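You operate a simulated robot arm through the tools that you are given. There is no shell and no other tool.

You run a simulated robot arm. Do the job below in one go: nothing can be reset, and whatever is moved stays where it is left.

TASK
Clamp the orange capped block in the red vise; knock its cap home.
Fine: rubber mallet, laid back after; then ease the jaws and stand the block on the bench end. Set down upright: rubber mallet.
Where things are to end (x, y in the base frame): orange capped block within 60 mm of [670, 290].

Only the result counts: the job must be done as asked and must still hold three seconds after the hand-in. Knocking over, shifting, dropping, spilling or breaking anything else fails it. Lids that push on must go on centred and level and be pressed home; caps that screw on are set level and turned clockwise until they are tight.

THE ROBOT
A 7-joint arm with a two-finger parallel gripper, fixed in place. Base frame: the origin is at the foot of the arm, x ahead of it, y to its left, z up. Readings come in mm, degrees, newtons and seconds.
Its first joint turns from -132.0 to 132.0 degrees. Payload 3.91 kg.
The tool frame sits at the grasp point between the pads (the TCP): z along the fingers, y along the line on which they close. The tips reach 30 mm beyond it. The gripper opens to 110 mm. The fingers are 20 mm wide and 10 mm thick; the gripper's body (48 by 112 mm) begins 55 mm behind the TCP.
Orientation is that of the tool frame in the base frame, as a unit quaternion [w, x, y, z]. With the fingers straight down and closing along the base's y, the tool's x points along the base's -x, its y along +y and its z along -z.

THE INTERFACE
- The arm moves only by the tool jog_arm. Its arguments are lists of equal length, an entry for each row: "fingers": the gripper command, from -1 (shut) to 1 (fully open), values between in proportion; "travel": the shift along the base's x, y, z in mm, a list of three; "rotation": the turn, a rotation vector about the base's x, y, z in degrees, a list of three. In form: {"fingers": [fingers, ...], "travel": [[tx, ty, tz], ...], "rotation": [[rx, ry, rz], ...]}. A call has 1 to 20 rows; each row is the pose to reach, as a shift and turn from the pose commanded when the call began. Rows are played at 5 a second. More than 50 mm and 8.6 degrees between two rows, or a gripper value outside its range, and nothing of the call is played. A pose out of reach is approached as far as the arm can. The call stops where the force on the tool passes 50 N (or 10 N more than at its start, if that is more) or the arm is blocked; 0.2 s more then pass. Each finger travels about 108 mm/s and halts on what it meets, pressing with about 28 N; the grip force reading is that of the motor and also rises with nothing between the fingers. The clock runs only during rows and for 0.2 s after the last one: add rows that repeat a pose to give the fingers time. The reply holds the time, the measured pose of the TCP, the force on the tool along the base axes, the opening and the grip force, in the units named above and with some noise, with the torque about the TCP (base axes, N m) and any sound that the robot's microphone picked up.
- Cameras (640 x 400 px; columns grow to the right, rows downward): "scene" is fixed at [52.5, 499.6, 1499.4]; the picture's right is [-0.01, -1.00, 0.00], its down [-0.50, 0.00, -0.87] and it looks along [0.87, -0.01, -0.50] (base axes); focal length 341 px, centre (320, 200). "wrist" rides on the gripper at [72, 17, -103] in the tool frame; the picture's right is [-0.23, 0.97, 0.00], its down [-0.76, -0.18, -0.62] and it looks along [-0.61, -0.14, 0.78] (tool axes); focal length 222 px, centre (320, 200). There is no depth. A picture from a camera that has moved, and an enlarged one, comes with that camera's place and axes in the base frame and with its lens.
- grab_frame(camera): a new picture of that camera. The clock stands still meanwhile.
- inspect(camera, box): a new picture of the part [left, top, right, bottom] of that camera's present view, enlarged. The clock stands still meanwhile.
- finish_job(): hands the job in; it is judged then, once.

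Places have to be worked out from the pictures, the camera data and where the tool is seen. Open the gripper and draw the arm clear of the work before you hand the job in, unless the task says otherwise.

The tools are called after ">>>" as name(argument=value, ...) on one line, values as JSON. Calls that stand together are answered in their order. jog_arm: Moves the arm, as the interface text tells. Its arguments: {"type":"object","properties":{"fingers":{"type":"array","items":{"type":"number"}},"travel":{"type":"array","items":{"type":"array","items":{"type":"number"}}},"rotation":{"type":"array","items":{"type":"array","items":{"type":"number"}}}},"required":["fingers","travel","rotation"]} The other tools are called the same way: grab_frame (camera) takes a picture; inspect (camera, box) takes an enlarged picture of a part of a camera's view; finish_job () hands the job in.

At the start:

```text
t: 0.0
ee_pos: [328.8, 518.8, 1347.3]
tcp_rot: [0.0, 0.0, 1.0, -0.001]
force: [-0.4, -0.8, -0.6]
ft_torque: [0.02, 0.02, 0.03]
finger_gap: 110.4
gripper_force: 0.0
```

scene: 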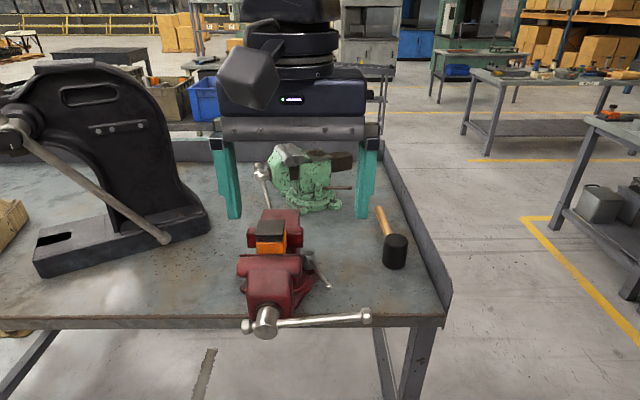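
wrist: 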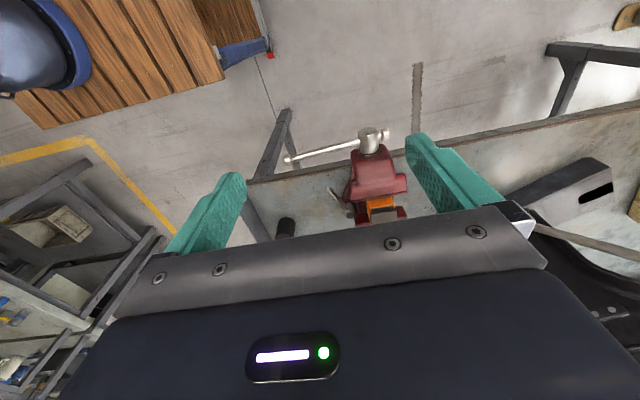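

I start by looking closely at the vise, block and mallet in both cameras before moving.

>>> inspect(camera="scene", box=[220, 190, 380, 350])

>>> inspect(camera="scene", box=[340, 180, 460, 300])

>>> inspect(camera="wrist", box=[230, 100, 430, 250])

```text
2.50 times, centred on (300, 270) of scene
camera zoom: at [52.5, 499.6, 1499.4], right [-0.01, -1.0, 0.0], down [-0.5, 0.0, -0.87], along [0.87, -0.01, -0.5], focal length 851 px, centre (370, 25)
```

zoom: 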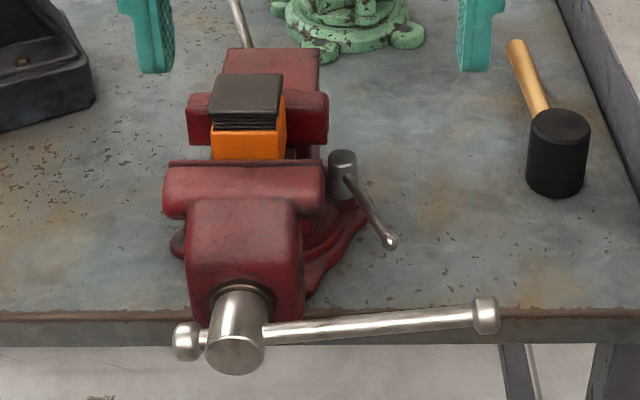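

```text
3.33 times, centred on (400, 240) of scene
camera zoom: at [52.5, 499.6, 1499.4], right [-0.01, -1.0, 0.0], down [-0.5, 0.0, -0.87], along [0.87, -0.01, -0.5], focal length 1135 px, centre (53, 67)
```

zoom: 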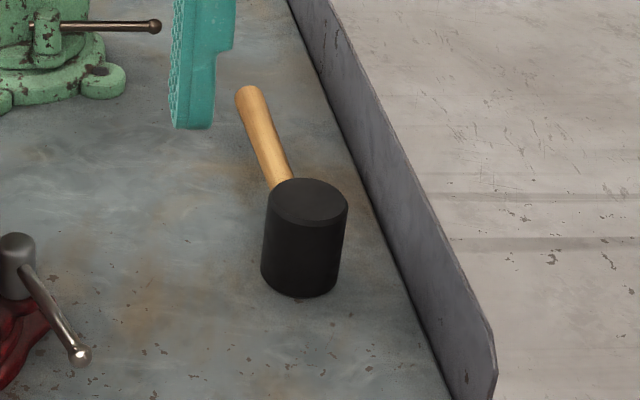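

```text
2.67 times, centred on (330, 175) of wrist
camera zoom: at [254.9, 536.4, 1451.8], right [0.23, 0.97, 0.0], down [0.76, -0.18, 0.62], along [0.61, -0.14, -0.78], focal length 592 px, centre (293, 267)
```

zoom: 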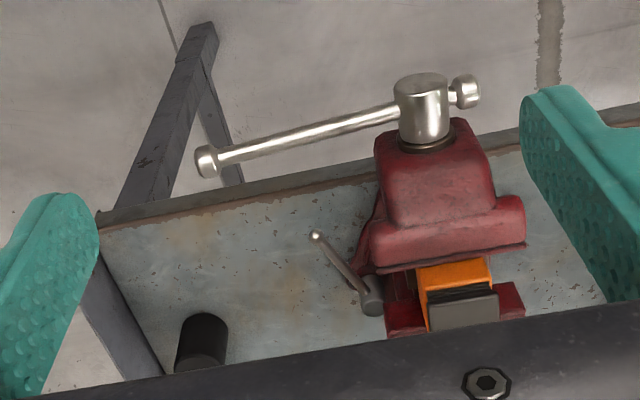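

The block already sits loosely in the red vise; by triangulation I judge the bench top near z≈930, the vise screw hub near (455, 590, 1010), with its bar pointing to -y, and the mallet head near (726, 302). I move the arm high over the vise for a better wrist view.

>>> jog_arm(fingers=[1, 1, 1, 1, 1, 1, 1], travel=[[30, 10, 0], [65, 20, -10], [100, 30, -25], [135, 45, -40], [165, 58, -50], [190, 70, -60], [190, 70, -60]], rotation=[[0, 0, 0], [0, 0, 0], [0, 0, 0], [0, 0, 0], [0, 0, 0], [0, 0, 0], [0, 0, 0]])

```text
t: 1.6
ee_pos: [520.7, 590.5, 1289.2]
tcp_rot: [-0.001, 0.0, 1.0, 0.001]
force: [-0.3, 0.0, 0.3]
ft_torque: [-0.02, 0.0, 0.01]
finger_gap: 110.4
gripper_force: 0.0
```

The arm moved as told, with no contact. I take pictures from both cameras.

>>> grab_frame(camera="wrist")

>>> grab_frame(camera="scene")

```text
taken
camera wrist: at [446.2, 606.8, 1392.2], right [0.23, 0.97, 0.0], down [0.76, -0.18, 0.62], along [0.61, -0.14, -0.78], focal length 222 px, centre (320, 200)
```

wrist: 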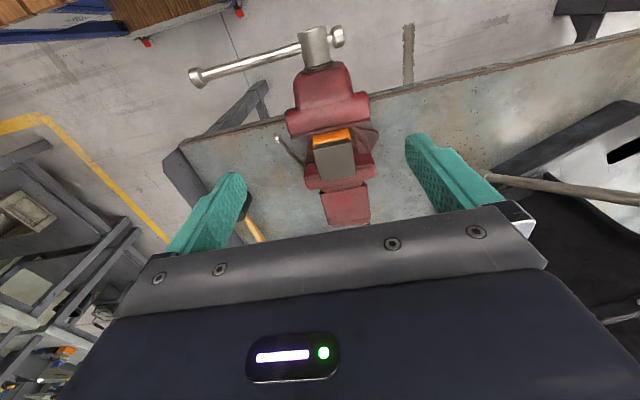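

```text
taken
```

scene: 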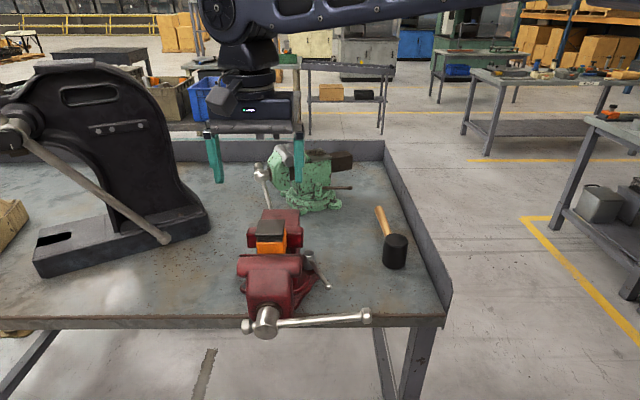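

>>> inspect(camera="wrist", box=[250, 20, 410, 230])

>>> inspect(camera="wrist", box=[290, 80, 380, 200])

>>> inspect(camera="scene", box=[235, 200, 325, 290])

```text
1.90 times, centred on (330, 125) of wrist
camera zoom: at [446.2, 606.8, 1392.2], right [0.23, 0.97, 0.0], down [0.76, -0.18, 0.62], along [0.61, -0.14, -0.78], focal length 423 px, centre (301, 343)
```

zoom: 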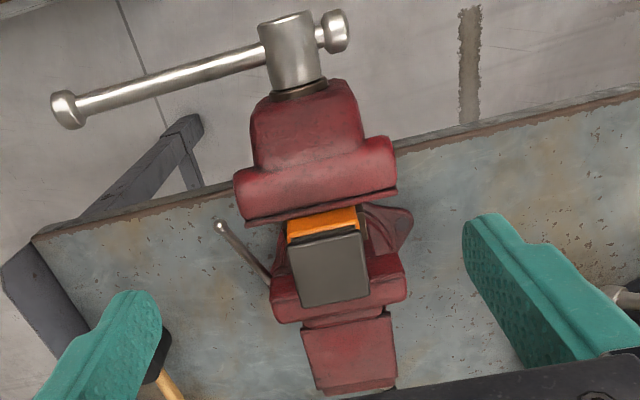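

```text
3.33 times, centred on (335, 140) of wrist
camera zoom: at [446.2, 606.8, 1392.2], right [0.23, 0.97, 0.0], down [0.76, -0.18, 0.62], along [0.61, -0.14, -0.78], focal length 740 px, centre (270, 400)
```

zoom: 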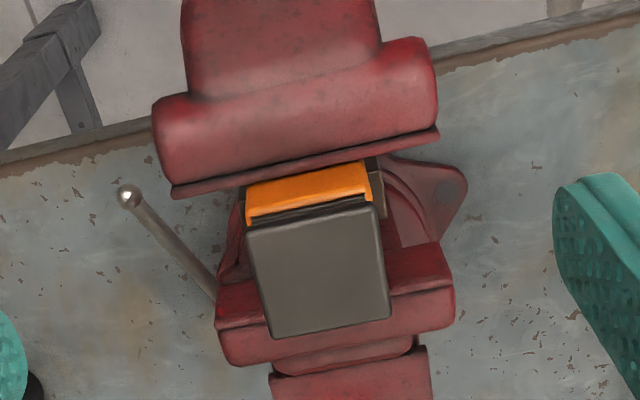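

```text
4.44 times, centred on (280, 245) of scene
camera zoom: at [52.5, 499.6, 1499.4], right [-0.01, -1.0, 0.0], down [-0.5, 0.0, -0.87], along [0.87, -0.01, -0.5], focal length 1514 px, centre (498, 0)
```

zoom: 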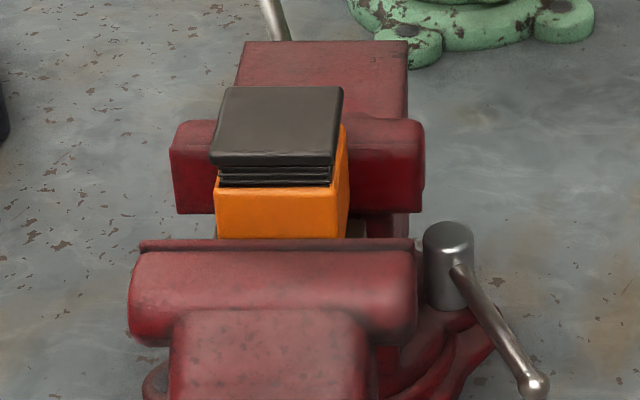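

Triangulating both views: cap top is at about (596, 592, 1126), the near jaw's inner edge at x≈566 and the far jaw's at x≈638, so the jaws need to close some 20 mm. The bar runs in the plane x≈466 with its hub at y≈588, z≈1007. I close the fingers and tilt the tool forward to use it as a peg on the bar.

>>> jog_arm(fingers=[0.5, 0, -0.5, -1, -1, -1, -1, -1, -1, -1], travel=[[-15, -20, 0], [-30, -40, 0], [-45, -60, 0], [-60, -80, 0], [-75, -100, -10], [-90, -120, -20], [-100, -135, -30], [-110, -150, -40], [-110, -150, -40], [-110, -150, -40]], rotation=[[0, -8, 0], [0, -16, 0], [0, -24, 0], [0, -32, 0], [0, -40, 0], [0, -48, 0], [0, -56, 0], [0, -62, 0], [0, -62, 0], [0, -62, 0]])

```text
t: 3.8
ee_pos: [409.6, 437.5, 1248.8]
tcp_rot: [0.515, -0.001, 0.857, 0.0]
force: [-0.1, -1.0, -0.8]
ft_torque: [-0.01, -0.02, 0.05]
finger_gap: 0.0
gripper_force: 27.5
```

The tilted pose was reached. I check both views.

>>> grab_frame(camera="wrist")

>>> grab_frame(camera="scene")

```text
taken
camera wrist: at [282.6, 455.4, 1233.1], right [0.11, 0.97, 0.2], down [-0.19, -0.18, 0.96], along [0.98, -0.14, 0.17], focal length 222 px, centre (320, 200)
```

wrist: 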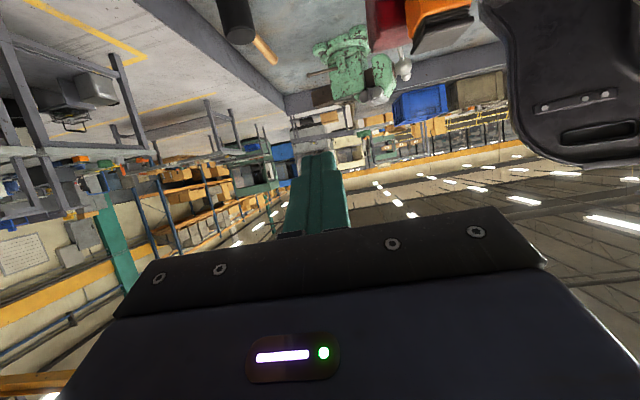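

```text
taken
```

scene: 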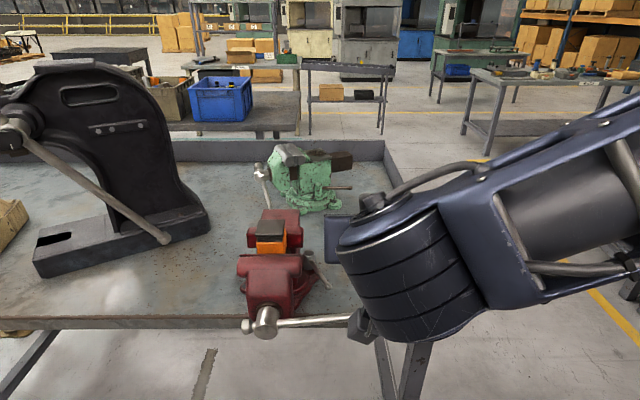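

The wrist looks ahead over the bench and the scene camera still sees vise and bar. I lower the peg to just above the bar's long arm at about (457, 457, 1075).

>>> jog_arm(fingers=[-1, -1, -1, -1, -1, -1], travel=[[20, 5, -40], [40, 10, -80], [48, 15, -115], [48, 18, -145], [48, 18, -172], [48, 18, -172]], rotation=[[0, 0, 0], [0, 0, 0], [0, 0, 0], [0, 0, 0], [0, 0, 0], [0, 0, 0]])

>>> grab_frame(camera="wrist")

>>> grab_frame(camera="scene")

```text
t: 5.2
ee_pos: [457.5, 457.0, 1076.0]
tcp_rot: [0.515, 0.0, 0.857, 0.0]
force: [0.5, 0.2, -1.3]
ft_torque: [0.0, -0.01, -0.04]
finger_gap: 0.1
gripper_force: 27.9
```

```text
taken
camera wrist: at [330.2, 474.6, 1061.1], right [0.11, 0.97, 0.2], down [-0.19, -0.18, 0.96], along [0.98, -0.14, 0.17], focal length 222 px, centre (320, 200)
```

wrist: 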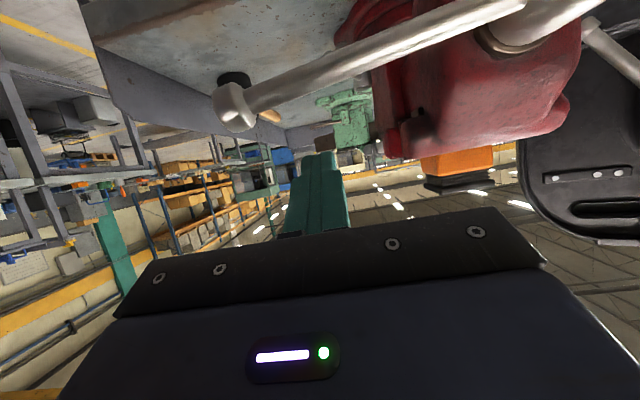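

```text
taken
```

scene: 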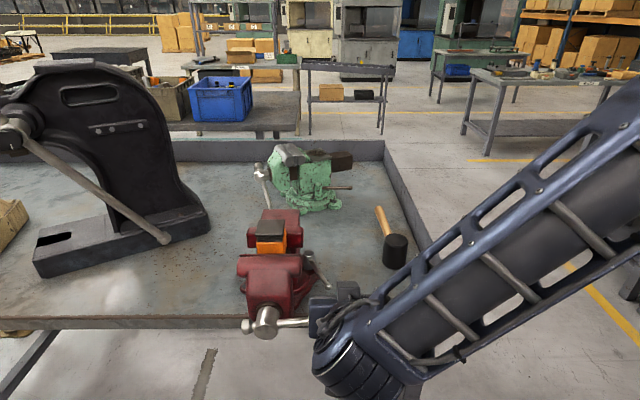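

The peg is above the bar's long arm. I push down along the arc (clockwise as seen from the front) to about 20° below level and see how the jaw responds.

>>> jog_arm(fingers=[-1, -1, -1, -1, -1, -1, -1], travel=[[0, -3.6, -21.5], [0, -6.7, -33.4], [0, -8.8, -45.5], [0, -9.9, -57.8], [0, -9.8, -70.1], [0, -8.7, -82.3], [0, -6.6, -94.5]], rotation=[[0, 0, 0], [0, 0, 0], [0, 0, 0], [0, 0, 0], [0, 0, 0], [0, 0, 0], [0, 0, 0]])

>>> inspect(camera="scene", box=[220, 200, 400, 350])

```text
t: 6.8
ee_pos: [457.0, 451.6, 980.6]
tcp_rot: [0.515, 0.0, 0.857, 0.0]
force: [0.3, 0.7, 1.0]
ft_torque: [0.02, -0.02, -0.02]
finger_gap: 0.0
gripper_force: 27.5
```

```text
2.67 times, centred on (310, 275) of scene
camera zoom: at [52.5, 499.6, 1499.4], right [-0.01, -1.0, 0.0], down [-0.5, 0.0, -0.87], along [0.87, -0.01, -0.5], focal length 908 px, centre (347, 0)
```

zoom: 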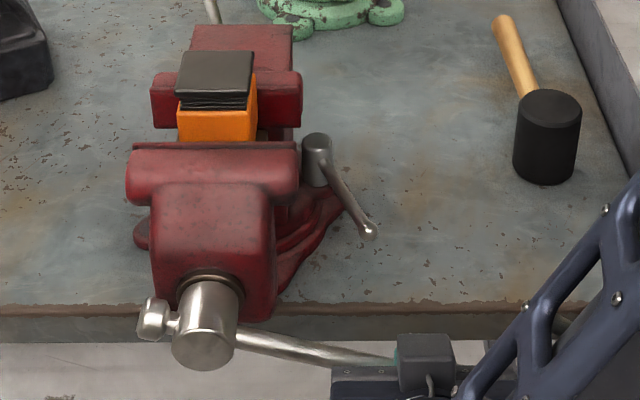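

The bar turned clockwise freely, with almost no force; the jaw has not visibly moved yet, so several turns are probably needed. I keep pushing the peg round the arc from 20° to 180°.

>>> jog_arm(fingers=[-1, -1, -1, -1, -1, -1, -1, -1, -1, -1, -1, -1, -1, -1, -1, -1, -1, -1, -1, -1], travel=[[0, 5.7, -18.8], [0, 13.9, -36.7], [0, 24.6, -53.4], [0, 37.4, -68.2], [0, 52.2, -81.2], [0, 68.7, -92.1], [0, 86.4, -100.4], [0, 105.3, -106.3], [0, 124.7, -109.5], [0, 144.4, -110], [0, 164, -107.8], [0, 183, -102.7], [0, 201.2, -95.2], [0, 218.1, -85], [0, 233.4, -72.8], [0, 247, -58.5], [0, 258.4, -42.3], [0, 267.4, -24.9], [0, 273.9, -6.3], [0, 277.8, 13]], rotation=[[0, 0, 0], [0, 0, 0], [0, 0, 0], [0, 0, 0], [0, 0, 0], [0, 0, 0], [0, 0, 0], [0, 0, 0], [0, 0, 0], [0, 0, 0], [0, 0, 0], [0, 0, 0], [0, 0, 0], [0, 0, 0], [0, 0, 0], [0, 0, 0], [0, 0, 0], [0, 0, 0], [0, 0, 0], [0, 0, 0]])

>>> inspect(camera="scene", box=[180, 190, 400, 370])

>>> grab_frame(camera="wrist")

```text
t: 11.0
ee_pos: [456.8, 729.0, 994.6]
tcp_rot: [0.515, -0.001, 0.857, 0.0]
force: [-7.3, 0.0, -6.6]
ft_torque: [0.01, 0.13, 0.0]
finger_gap: 0.1
gripper_force: 27.8
```

```text
2.22 times, centred on (290, 280) of scene
camera zoom: at [52.5, 499.6, 1499.4], right [-0.01, -1.0, 0.0], down [-0.5, 0.0, -0.87], along [0.87, -0.01, -0.5], focal length 757 px, centre (387, 22)
```

zoom: 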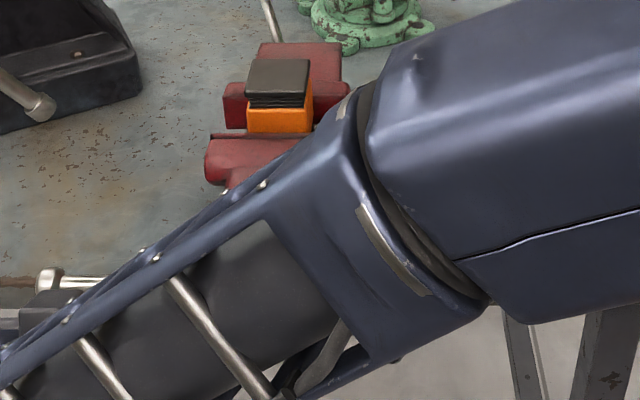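

```text
taken
camera wrist: at [330.1, 745.9, 979.6], right [0.1, 0.97, 0.2], down [-0.19, -0.18, 0.96], along [0.98, -0.14, 0.17], focal length 222 px, centre (320, 200)
```

wrist: 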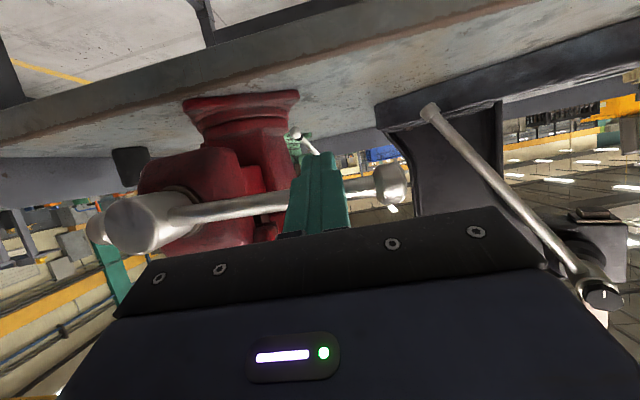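

The bar is now at 9 o'clock with only a light load. I zoom in on the jaw to measure how far it advanced.

>>> inspect(camera="scene", box=[235, 200, 325, 290])

>>> inspect(camera="wrist", box=[80, 80, 420, 290])

```text
4.44 times, centred on (280, 245) of scene
camera zoom: at [52.5, 499.6, 1499.4], right [-0.01, -1.0, 0.0], down [-0.5, 0.0, -0.87], along [0.87, -0.01, -0.5], focal length 1514 px, centre (498, 0)
```

zoom: 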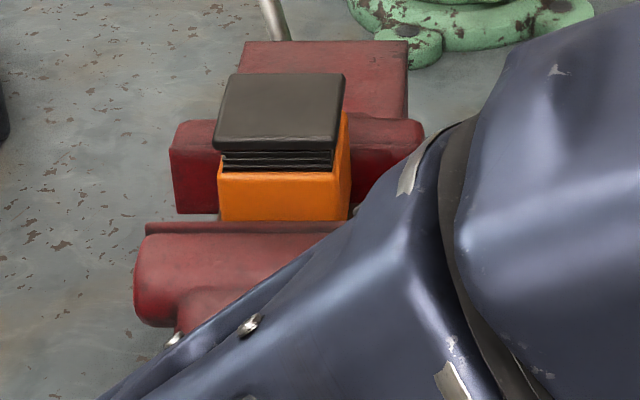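

```text
1.88 times, centred on (250, 185) of wrist
camera zoom: at [330.1, 745.9, 979.6], right [0.1, 0.97, 0.2], down [-0.19, -0.18, 0.96], along [0.98, -0.14, 0.17], focal length 418 px, centre (452, 228)
```

zoom: 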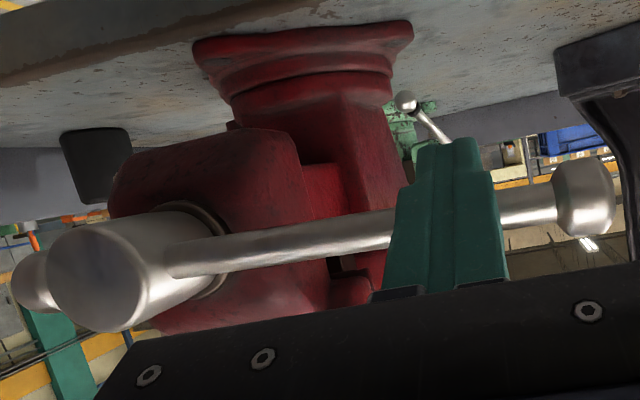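

The jaw has advanced about 13 mm in this half turn and already pushed the block back, so the bar plane has moved forward with it (x≈480). I slide the peg forward along its axis to keep full engagement and push on round toward 12 o'clock until it tightens.

>>> jog_arm(fingers=[-1, -1, -1, -1, -1, -1, -1, -1, -1, -1, -1], travel=[[8, 0, -4], [16, 0, -8], [16, 1.1, 10], [16, 0.5, 19.7], [16, -0.4, 39.3], [16, -4.8, 58.5], [16, -11.8, 76.9], [16, -21.2, 94.2], [16, -32.9, 110], [16, -46.8, 124], [16, -62.4, 135.9]], rotation=[[0, 0, 0], [0, 0, 0], [0, 0, 0], [0, 0, 0], [0, 0, 0], [0, 0, 0], [0, 0, 0], [0, 0, 0], [0, 0, 0], [0, 0, 0], [0, 0, 0]])

>>> inspect(camera="scene", box=[235, 200, 325, 290])

>>> grab_frame(camera="wrist")

```text
t: 13.4
ee_pos: [471.6, 665.9, 1130.5]
tcp_rot: [0.515, -0.001, 0.857, 0.001]
force: [-19.9, 10.0, -10.3]
ft_torque: [0.07, -0.12, -0.23]
finger_gap: 0.0
gripper_force: 27.9
```

```text
4.44 times, centred on (280, 245) of scene
camera zoom: at [52.5, 499.6, 1499.4], right [-0.01, -1.0, 0.0], down [-0.5, 0.0, -0.87], along [0.87, -0.01, -0.5], focal length 1514 px, centre (498, 0)
```

zoom: 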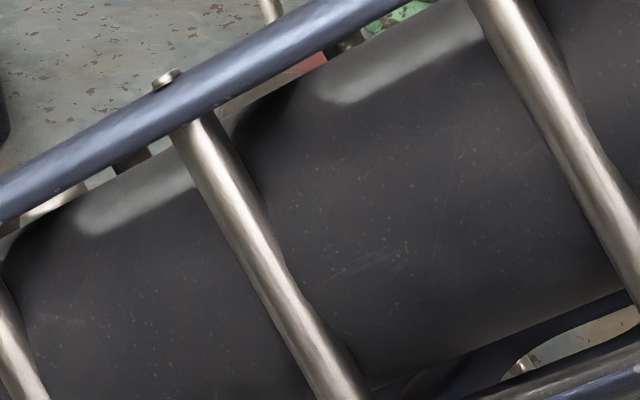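

```text
taken
camera wrist: at [344.9, 683.4, 1115.4], right [0.1, 0.97, 0.2], down [-0.19, -0.18, 0.96], along [0.98, -0.14, 0.17], focal length 222 px, centre (320, 200)
```

wrist: 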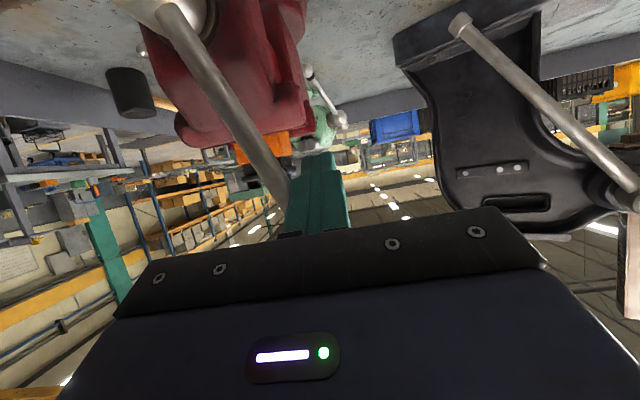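

The load is rising (about 14 N tangential), so the jaws are starting to bite. I go on in 4° steps until the tool stops on force.

>>> jog_arm(fingers=[-1, -1, -1, -1, -1, -1, -1, -1], travel=[[0, -8.5, 5.2], [0, -17.2, 9.7], [0, -26.2, 13.5], [0, -35.6, 16.9], [0, -45.1, 19.4], [0, -54.7, 21.4], [0, -64.5, 22.6], [0, -74.3, 23.2]], rotation=[[0, 0, 0], [0, 0, 0], [0, 0, 0], [0, 0, 0], [0, 0, 0], [0, 0, 0], [0, 0, 0], [0, 0, 0]])

>>> grab_frame(camera="wrist")

>>> grab_frame(camera="scene")

```text
t: 15.2
ee_pos: [471.3, 592.1, 1155.2]
tcp_rot: [0.515, 0.0, 0.857, 0.0]
force: [-9.7, 16.9, -10.2]
ft_torque: [0.22, -0.01, 0.04]
finger_gap: 0.0
gripper_force: 28.3
```

```text
taken
camera wrist: at [344.3, 609.7, 1138.7], right [0.11, 0.97, 0.2], down [-0.19, -0.18, 0.97], along [0.98, -0.14, 0.17], focal length 222 px, centre (320, 200)
```

wrist: 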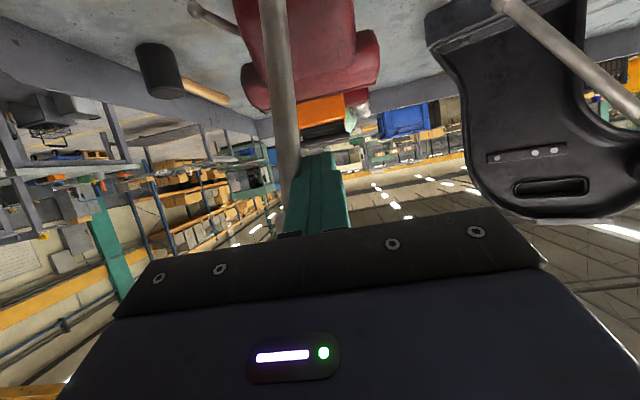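

```text
taken
```

scene: 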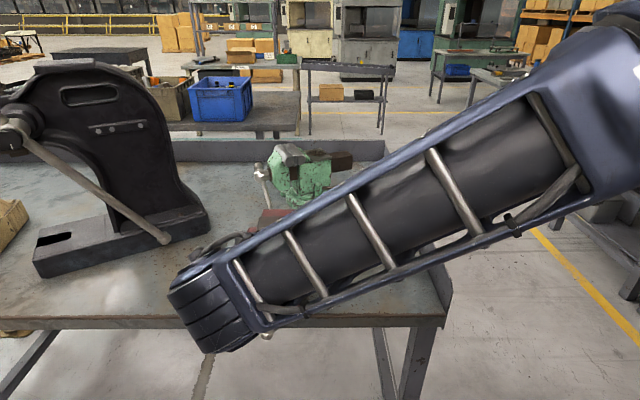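

The bar is at about 12 o'clock and the resistance is about 17 N at 140 mm. I continue pushing it over to the right in 4° steps until it stops.

>>> jog_arm(fingers=[-1, -1, -1, -1, -1, -1, -1, -1, -1, -1, -1], travel=[[0, -9.9, -0.1], [0, -19.7, -0.9], [0, -29.5, -2.3], [0, -39, -4.6], [0, -48.5, -7.4], [0, -57.7, -10.9], [0, -66.7, -14.9], [0, -75.3, -19.7], [0, -83.6, -25.1], [0, -91.5, -30.9], [0, -98.9, -37.3]], rotation=[[0, 0, 0], [0, 0, 0], [0, 0, 0], [0, 0, 0], [0, 0, 0], [0, 0, 0], [0, 0, 0], [0, 0, 0], [0, 0, 0], [0, 0, 0], [0, 0, 0]])

>>> grab_frame(camera="wrist")

>>> grab_frame(camera="scene")

```text
t: 17.6
ee_pos: [473.7, 493.0, 1116.7]
tcp_rot: [0.514, 0.0, 0.857, 0.0]
force: [18.4, 31.3, 2.5]
ft_torque: [0.46, -0.34, 0.5]
finger_gap: 0.0
gripper_force: 27.8
```

```text
taken
camera wrist: at [347.3, 510.4, 1101.0], right [0.11, 0.97, 0.2], down [-0.19, -0.18, 0.96], along [0.98, -0.14, 0.17], focal length 222 px, centre (320, 200)
```

wrist: 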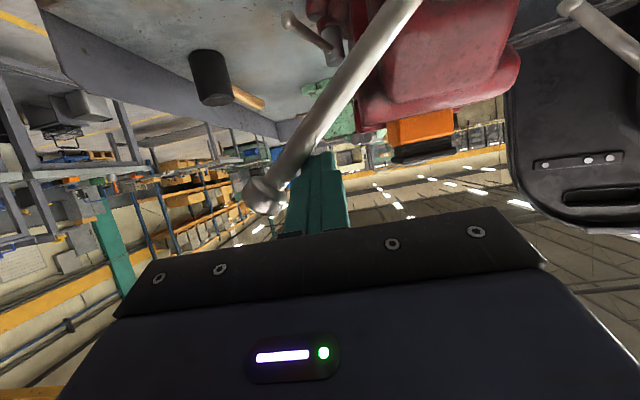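

```text
taken
```

scene: 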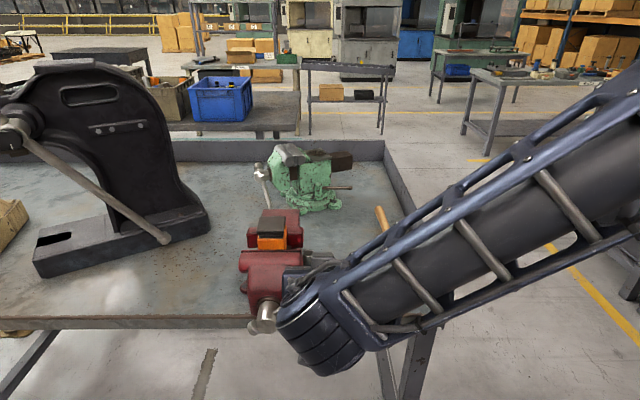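

Resistance keeps rising (about 31 N in y). I zoom in on the jaws and the bar.

>>> inspect(camera="scene", box=[235, 200, 325, 290])

>>> inspect(camera="wrist", box=[180, 0, 530, 250])

```text
4.44 times, centred on (280, 245) of scene
camera zoom: at [52.5, 499.6, 1499.4], right [-0.01, -1.0, 0.0], down [-0.5, 0.0, -0.87], along [0.87, -0.01, -0.5], focal length 1514 px, centre (498, 0)
```

zoom: 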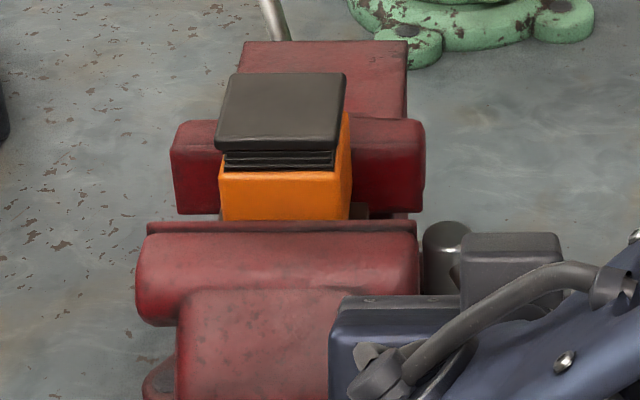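

```text
1.60 times, centred on (355, 125) of wrist
camera zoom: at [347.3, 510.4, 1101.0], right [0.11, 0.97, 0.2], down [-0.19, -0.18, 0.96], along [0.98, -0.14, 0.17], focal length 355 px, centre (264, 320)
```

zoom: 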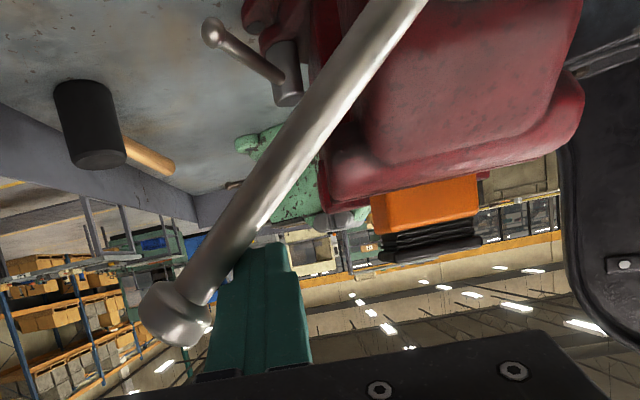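

The jaw has been seated against the block since about the 9 o'clock position and now only the load builds, so the block is gripped between the jaws. I tighten on toward 3 o'clock until the force stop.

>>> jog_arm(fingers=[-1, -1, -1, -1, -1, -1, -1], travel=[[0, -10.4, -10.6], [0, -19.5, -22.2], [0, -27.5, -34.7], [0, -34, -47.9], [0, -39.2, -61.8], [0, -42.8, -76], [0, -44.9, -90.7]], rotation=[[0, 0, 0], [0, 0, 0], [0, 0, 0], [0, 0, 0], [0, 0, 0], [0, 0, 0], [0, 0, 0]])

>>> grab_frame(camera="wrist")

>>> inspect(camera="scene", box=[220, 190, 400, 350])

```text
t: 18.4
ee_pos: [473.1, 468.0, 1085.3]
tcp_rot: [0.515, 0.0, 0.857, 0.0]
force: [0.3, 0.7, -0.1]
ft_torque: [0.0, 0.0, 0.01]
finger_gap: 0.0
gripper_force: 27.6
stopped in row 3: the force on the tool passed its limit at 54 N (the readings are from after the stop); the commanded pose is now the measured one
```

```text
taken
camera wrist: at [346.4, 485.2, 1069.3], right [0.11, 0.97, 0.2], down [-0.19, -0.18, 0.96], along [0.98, -0.14, 0.17], focal length 222 px, centre (320, 200)
```

wrist: 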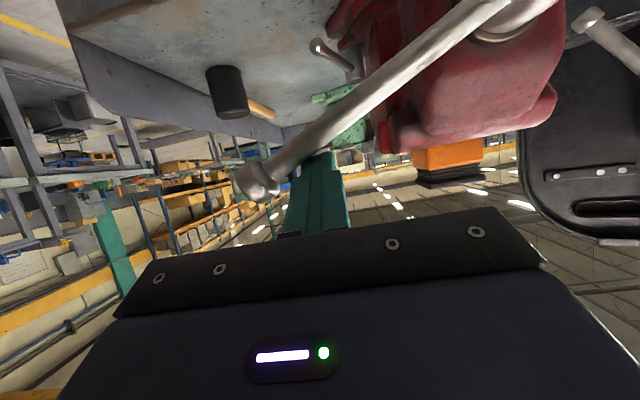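

```text
2.50 times, centred on (310, 270) of scene
camera zoom: at [52.5, 499.6, 1499.4], right [-0.01, -1.0, 0.0], down [-0.5, 0.0, -0.87], along [0.87, -0.01, -0.5], focal length 851 px, centre (345, 25)
```

zoom: 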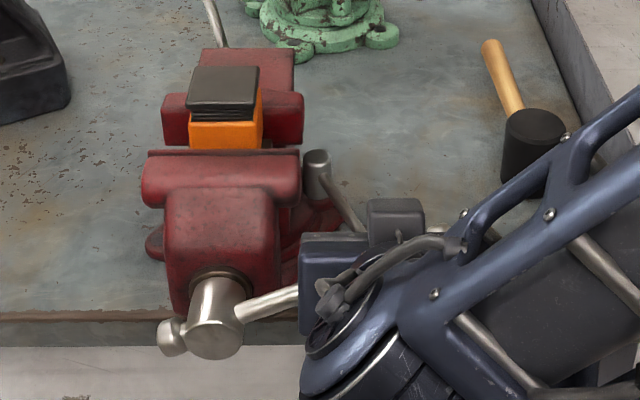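

The push stopped on force at 54 N (about 7 N·m on the screw) with the bar near 3 o'clock, and the bar held there. I push once more gently to confirm that it is truly tight.

>>> jog_arm(fingers=[-1, -1, -1, -1, -1, -1], travel=[[0, -1.5, -2.2], [0, -3.1, -4.4], [0, -4.3, -6.5], [0, -5.4, -8.7], [0, -6.5, -10.9], [0, -7.6, -13.1]], rotation=[[0, 0, 0], [0, 0, 0], [0, 0, 0], [0, 0, 0], [0, 0, 0], [0, 0, 0]])

```text
t: 19.8
ee_pos: [473.4, 459.0, 1071.7]
tcp_rot: [0.516, 0.0, 0.856, -0.001]
force: [8.2, 28.6, 14.5]
ft_torque: [0.34, -0.32, 0.42]
finger_gap: 0.0
gripper_force: 28.5
```

The bar still turned a little further at about 23 N tangential (the peg was also rubbing the ball end), so it is not yet fully tight. I shift the peg inward along the bar and keep tightening in small steps.

>>> jog_arm(fingers=[-1, -1, -1, -1, -1, -1, -1, -1, -1], travel=[[0, 7, -1], [0, 14.3, -4.7], [0, 10.7, -12.7], [0, 7.6, -21], [0, 5.2, -29.4], [0, 3.3, -38], [0, 2.1, -46.8], [0, 1.4, -55.6], [0, 1.4, -64.4]], rotation=[[0, 0, 0], [0, 0, 0], [0, 0, 0], [0, 0, 0], [0, 0, 0], [0, 0, 0], [0, 0, 0], [0, 0, 0], [0, 0, 0]])

>>> grab_frame(camera="wrist")

>>> inspect(camera="scene", box=[220, 190, 400, 350])

```text
t: 21.8
ee_pos: [474.1, 460.3, 1010.8]
tcp_rot: [0.517, 0.003, 0.856, 0.0]
force: [0.8, -0.4, -0.6]
ft_torque: [0.03, 0.01, 0.03]
finger_gap: 0.1
gripper_force: 28.0
stopped in row 9: the force on the tool passed its limit at 51 N (the readings are from after the stop); the commanded pose is now the measured one
```

```text
taken
camera wrist: at [347.6, 478.5, 994.7], right [0.11, 0.97, 0.2], down [-0.2, -0.18, 0.96], along [0.97, -0.15, 0.17], focal length 222 px, centre (320, 200)
```

wrist: 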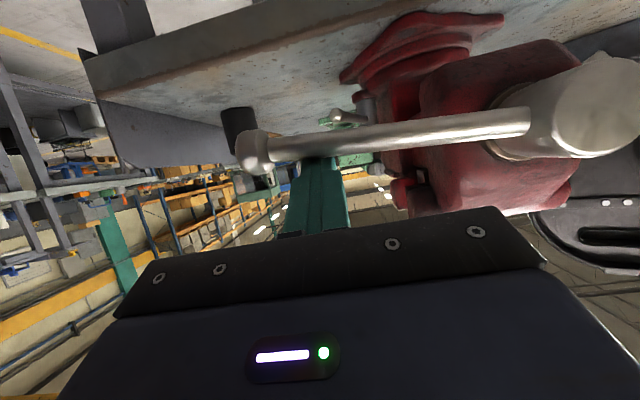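

```text
2.50 times, centred on (310, 270) of scene
camera zoom: at [52.5, 499.6, 1499.4], right [-0.01, -1.0, 0.0], down [-0.5, 0.0, -0.87], along [0.87, -0.01, -0.5], focal length 851 px, centre (345, 25)
```

zoom: 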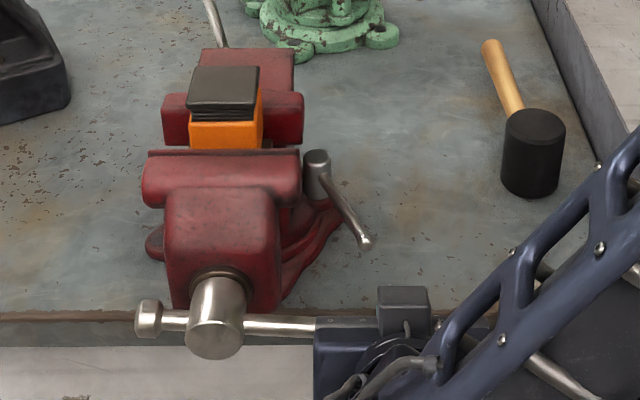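

The push stopped at 51 N at about 125 mm radius (≈6.4 N·m) with the bar level. I repeat a slow push to check whether it is really at its end.

>>> jog_arm(fingers=[-1, -1, -1, -1, -1, -1], travel=[[0, 0, -2], [0, 0, -4], [0, 0.3, -6], [0, 0.6, -8], [0, 1, -10], [0, 1.5, -12]], rotation=[[0, 0, 0], [0, 0, 0], [0, 0, 0], [0, 0, 0], [0, 0, 0], [0, 0, 0]])

```text
t: 23.2
ee_pos: [476.2, 460.4, 999.4]
tcp_rot: [0.517, 0.003, 0.856, -0.001]
force: [25.7, -3.4, 38.4]
ft_torque: [0.35, -0.87, 0.24]
finger_gap: 0.2
gripper_force: 28.1
```

It still crept about 5° at roughly 40 N, stiffening steadily like a loaded screw. I move the peg outward for more leverage and tighten some more in 2° steps.

>>> jog_arm(fingers=[-1, -1, -1, -1, -1, -1, -1, -1, -1, -1, -1], travel=[[0, -6, 4], [0, -12.5, 0], [0, -12.1, -4.9], [0, -11.4, -9.7], [0, -10.7, -14.5], [0, -9.6, -19.2], [0, -8.5, -24], [0, -7.1, -28.6], [0, -5.7, -33.3], [0, -4, -37.8], [0, -2.3, -42.4]], rotation=[[0, 0, 0], [0, 0, 0], [0, 0, 0], [0, 0, 0], [0, 0, 0], [0, 0, 0], [0, 0, 0], [0, 0, 0], [0, 0, 0], [0, 0, 0], [0, 0, 0]])

>>> inspect(camera="scene", box=[220, 190, 400, 350])

```text
t: 25.6
ee_pos: [474.1, 459.3, 956.1]
tcp_rot: [0.516, 0.002, 0.857, 0.0]
force: [2.7, -0.9, 33.8]
ft_torque: [0.28, -0.42, 0.0]
finger_gap: 0.1
gripper_force: 27.7
```

```text
2.50 times, centred on (310, 270) of scene
camera zoom: at [52.5, 499.6, 1499.4], right [-0.01, -1.0, 0.0], down [-0.5, 0.0, -0.87], along [0.87, -0.01, -0.5], focal length 851 px, centre (345, 25)
```

zoom: 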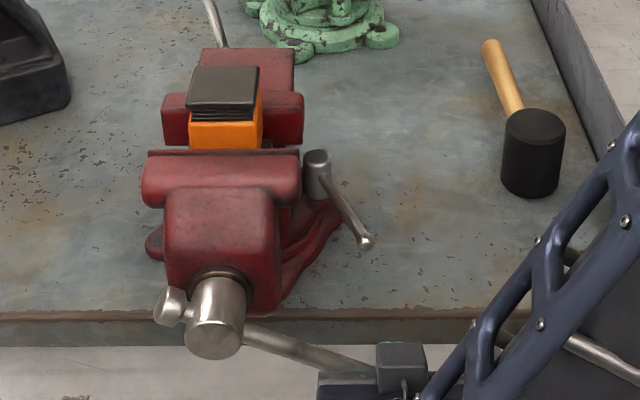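

Now at 34 N with the bar 30° below level; still creeping with rising load. I continue another 30°, stopping on force.

>>> jog_arm(fingers=[-1, -1, -1, -1, -1, -1, -1, -1], travel=[[0, 4, -8.9], [0, 8.7, -17.4], [0, 14, -25.5], [0, 19.7, -33.4], [0, 26, -40.7], [0, 32.8, -47.6], [0, 40.1, -54.1], [0, 47.8, -59.9]], rotation=[[0, 0, 0], [0, 0, 0], [0, 0, 0], [0, 0, 0], [0, 0, 0], [0, 0, 0], [0, 0, 0], [0, 0, 0]])

>>> inspect(camera="scene", box=[220, 190, 400, 350])

```text
t: 26.3
ee_pos: [475.7, 469.4, 936.3]
tcp_rot: [0.516, 0.003, 0.856, 0.001]
force: [-2.5, -3.9, 5.3]
ft_torque: [0.01, -0.02, -0.04]
finger_gap: 0.0
gripper_force: 28.3
stopped in row 3: the force on the tool passed its limit at 50 N (the readings are from after the stop); the commanded pose is now the measured one
```

```text
2.50 times, centred on (310, 270) of scene
camera zoom: at [52.5, 499.6, 1499.4], right [-0.01, -1.0, 0.0], down [-0.5, 0.0, -0.87], along [0.87, -0.01, -0.5], focal length 851 px, centre (345, 25)
```

zoom: 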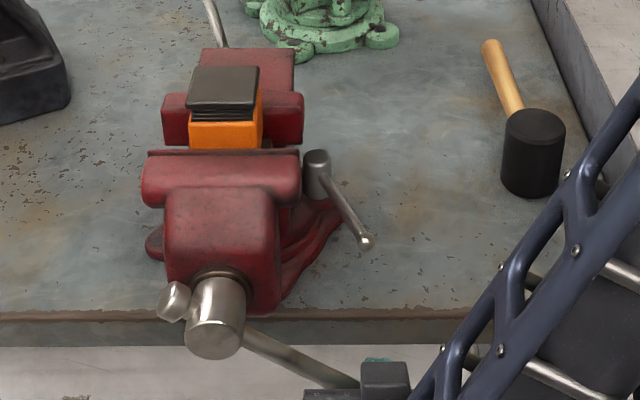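

The screw now takes 50 N at 138 mm (≈6.5 N·m) with the block seated between both jaws, so I take it as clamped. I withdraw the peg, rise and bring the tool back to vertical, heading toward the mallet.

>>> jog_arm(fingers=[-1, -1, -1, -1, -1, -1, -0.5, 0, 0, 0, 0, 0], travel=[[-30, -10, 10], [-70, -15, 20], [-75, -15, 65], [-75, -15, 110], [-75, -20, 155], [-70, -30, 200], [-60, -40, 245], [-40, -60, 280], [-10, -80, 300], [20, -100, 300], [50, -120, 300], [50, -120, 300]], rotation=[[0, 0, 0], [0, 0, 0], [0, 0, 0], [0, 8, 0], [0, 16, 0], [0, 24, 0], [0, 32, 0], [0, 40, 0], [0, 48, 0], [0, 56, 0], [0, 62, 0], [0, 62, 0]])

>>> grab_frame(camera="wrist")

>>> grab_frame(camera="scene")

```text
t: 28.9
ee_pos: [527.9, 349.1, 1237.6]
tcp_rot: [0.002, 0.002, 1.0, -0.001]
force: [-0.9, -0.9, 0.9]
ft_torque: [0.01, 0.01, 0.0]
finger_gap: 54.8
gripper_force: 0.0
```

```text
taken
camera wrist: at [452.2, 368.1, 1340.5], right [0.23, 0.97, 0.0], down [0.76, -0.18, 0.63], along [0.61, -0.15, -0.78], focal length 222 px, centre (320, 200)
```

wrist: 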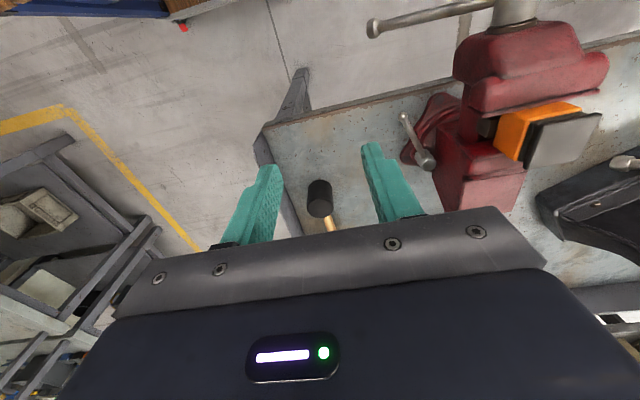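

```text
taken
```

scene: 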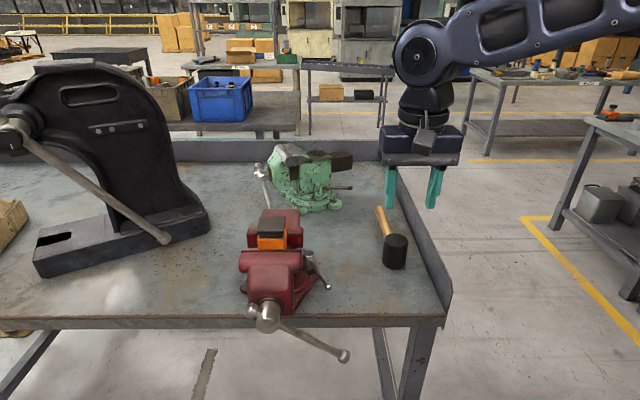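

The vise bar now hangs at lower right and the arm is clear. I zoom in on the mallet in both views to fix its position and on the clamped block.

>>> inspect(camera="wrist", box=[240, 130, 400, 250])

>>> inspect(camera="scene", box=[350, 195, 430, 285])

>>> inspect(camera="wrist", box=[420, 20, 620, 220])

>>> inspect(camera="scene", box=[230, 200, 350, 320])

```text
3.33 times, centred on (320, 190) of wrist
camera zoom: at [452.2, 368.1, 1340.5], right [0.23, 0.97, 0.0], down [0.76, -0.18, 0.63], along [0.61, -0.15, -0.78], focal length 740 px, centre (320, 233)
```

zoom: 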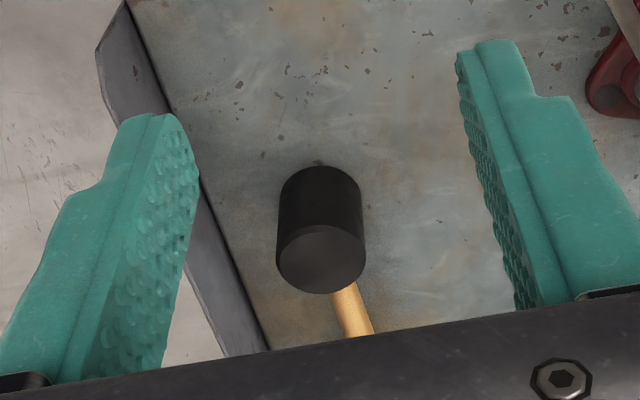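

```text
4.44 times, centred on (390, 240) of scene
camera zoom: at [52.5, 499.6, 1499.4], right [-0.01, -1.0, 0.0], down [-0.5, 0.0, -0.87], along [0.87, -0.01, -0.5], focal length 1514 px, centre (9, 22)
```

zoom: 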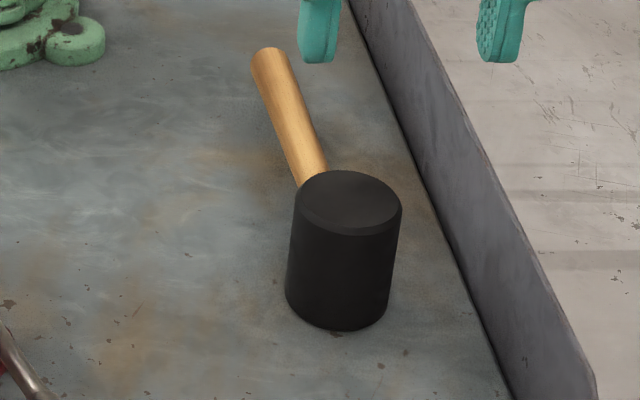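

```text
2.00 times, centred on (520, 120) of wrist
camera zoom: at [452.2, 368.1, 1340.5], right [0.23, 0.97, 0.0], down [0.76, -0.18, 0.63], along [0.61, -0.15, -0.78], focal length 444 px, centre (-80, 360)
```

zoom: 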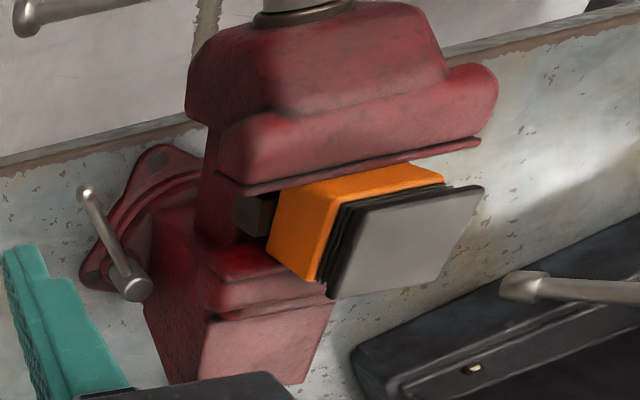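

```text
3.33 times, centred on (290, 260) of scene
camera zoom: at [52.5, 499.6, 1499.4], right [-0.01, -1.0, 0.0], down [-0.5, 0.0, -0.87], along [0.87, -0.01, -0.5], focal length 1135 px, centre (420, 0)
```

zoom: 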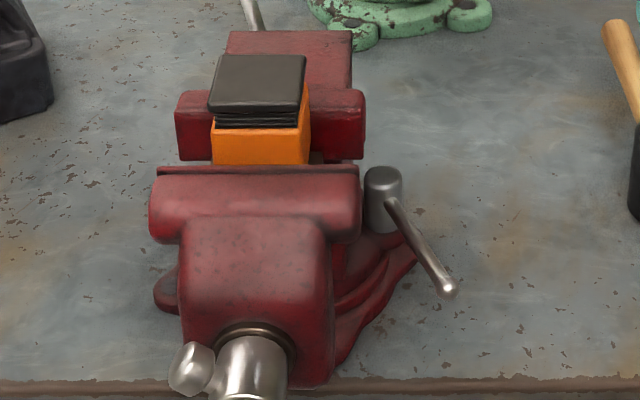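

From two views I get the mallet head at about (776, 289), with its top at z≈956 and the bench at z≈880, the handle pointing to +x; the head is ~63 mm across, so I can grip the head itself from above. I move over it for a closer look.

>>> jog_arm(fingers=[0.2, 0.6, 0.6, 0.6, 0.6, 0.6, 0.6], travel=[[40, -10, -15], [80, -20, -30], [125, -32, -50], [170, -42, -75], [210, -52, -97], [225, -58, -117], [225, -58, -117]], rotation=[[0, 0, 0], [0, 0, 0], [0, 0, 0], [0, 0, 0], [0, 0, 0], [0, 0, 0], [0, 0, 0]])

>>> grab_frame(camera="wrist")

>>> grab_frame(camera="scene")

```text
refused: row 3 steps farther than a row can; nothing moved
```

```text
taken
camera wrist: at [452.2, 368.1, 1340.5], right [0.23, 0.97, 0.0], down [0.76, -0.18, 0.63], along [0.61, -0.15, -0.78], focal length 222 px, centre (320, 200)
```

wrist: 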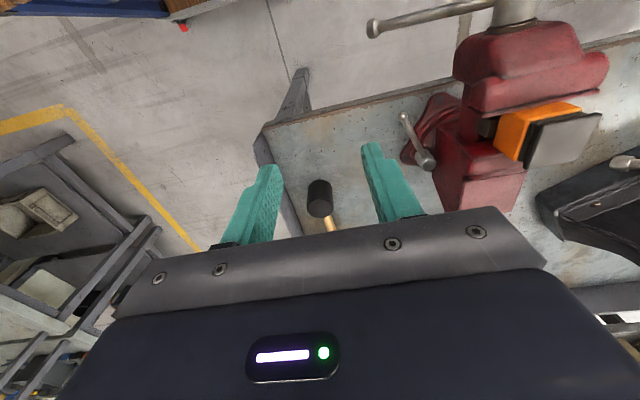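

```text
taken
```

scene: 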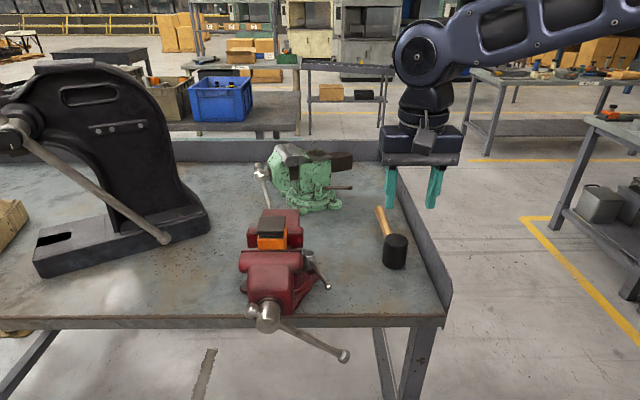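

One row was slightly over the step limit, so nothing moved; I resend the move with smaller steps.

>>> jog_arm(fingers=[0.2, 0.6, 0.6, 0.6, 0.6, 0.6, 0.6, 0.6], travel=[[35, -9, -15], [72, -18, -32], [109, -28, -50], [146, -38, -68], [183, -48, -87], [215, -55, -105], [225, -58, -117], [225, -58, -117]], rotation=[[0, 0, 0], [0, 0, 0], [0, 0, 0], [0, 0, 0], [0, 0, 0], [0, 0, 0], [0, 0, 0], [0, 0, 0]])

>>> grab_frame(camera="wrist")

>>> grab_frame(camera="scene")

```text
t: 30.7
ee_pos: [750.3, 294.2, 1118.6]
tcp_rot: [0.003, 0.003, 1.0, 0.0]
force: [0.1, 0.6, 0.6]
ft_torque: [0.0, 0.0, 0.0]
finger_gap: 88.1
gripper_force: 0.0
```

```text
taken
camera wrist: at [675.9, 312.1, 1222.2], right [0.23, 0.97, 0.0], down [0.76, -0.18, 0.63], along [0.61, -0.15, -0.78], focal length 222 px, centre (320, 200)
```

wrist: 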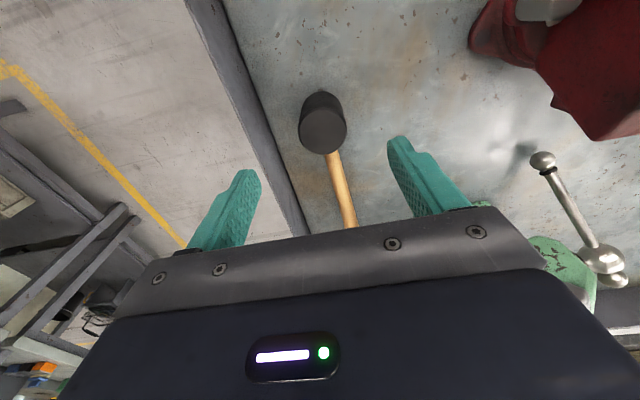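

```text
taken
```

scene: 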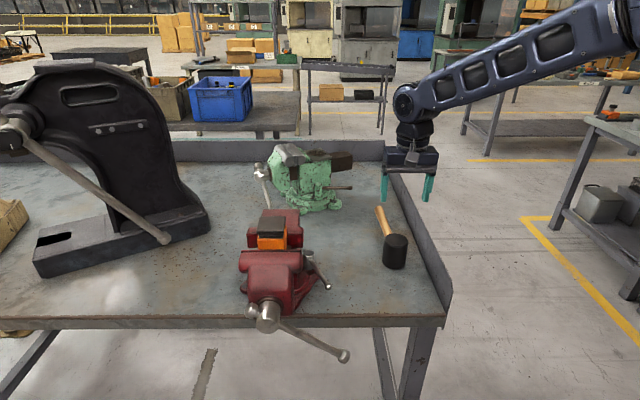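

The head is well visible now; I zoom in to measure it.

>>> inspect(camera="wrist", box=[260, 70, 420, 230])

```text
2.50 times, centred on (340, 150) of wrist
camera zoom: at [675.9, 312.1, 1222.2], right [0.23, 0.97, 0.0], down [0.76, -0.18, 0.63], along [0.61, -0.15, -0.78], focal length 555 px, centre (270, 325)
```

zoom: 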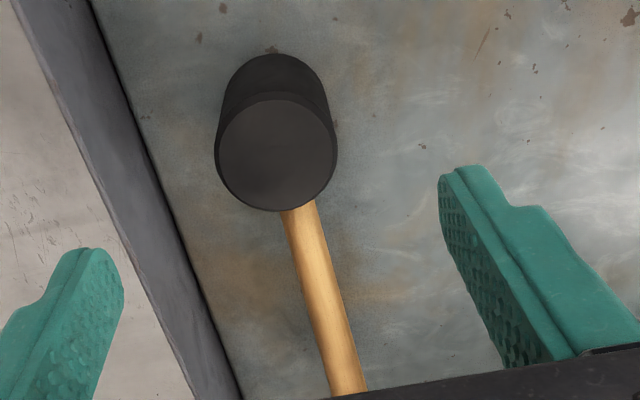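

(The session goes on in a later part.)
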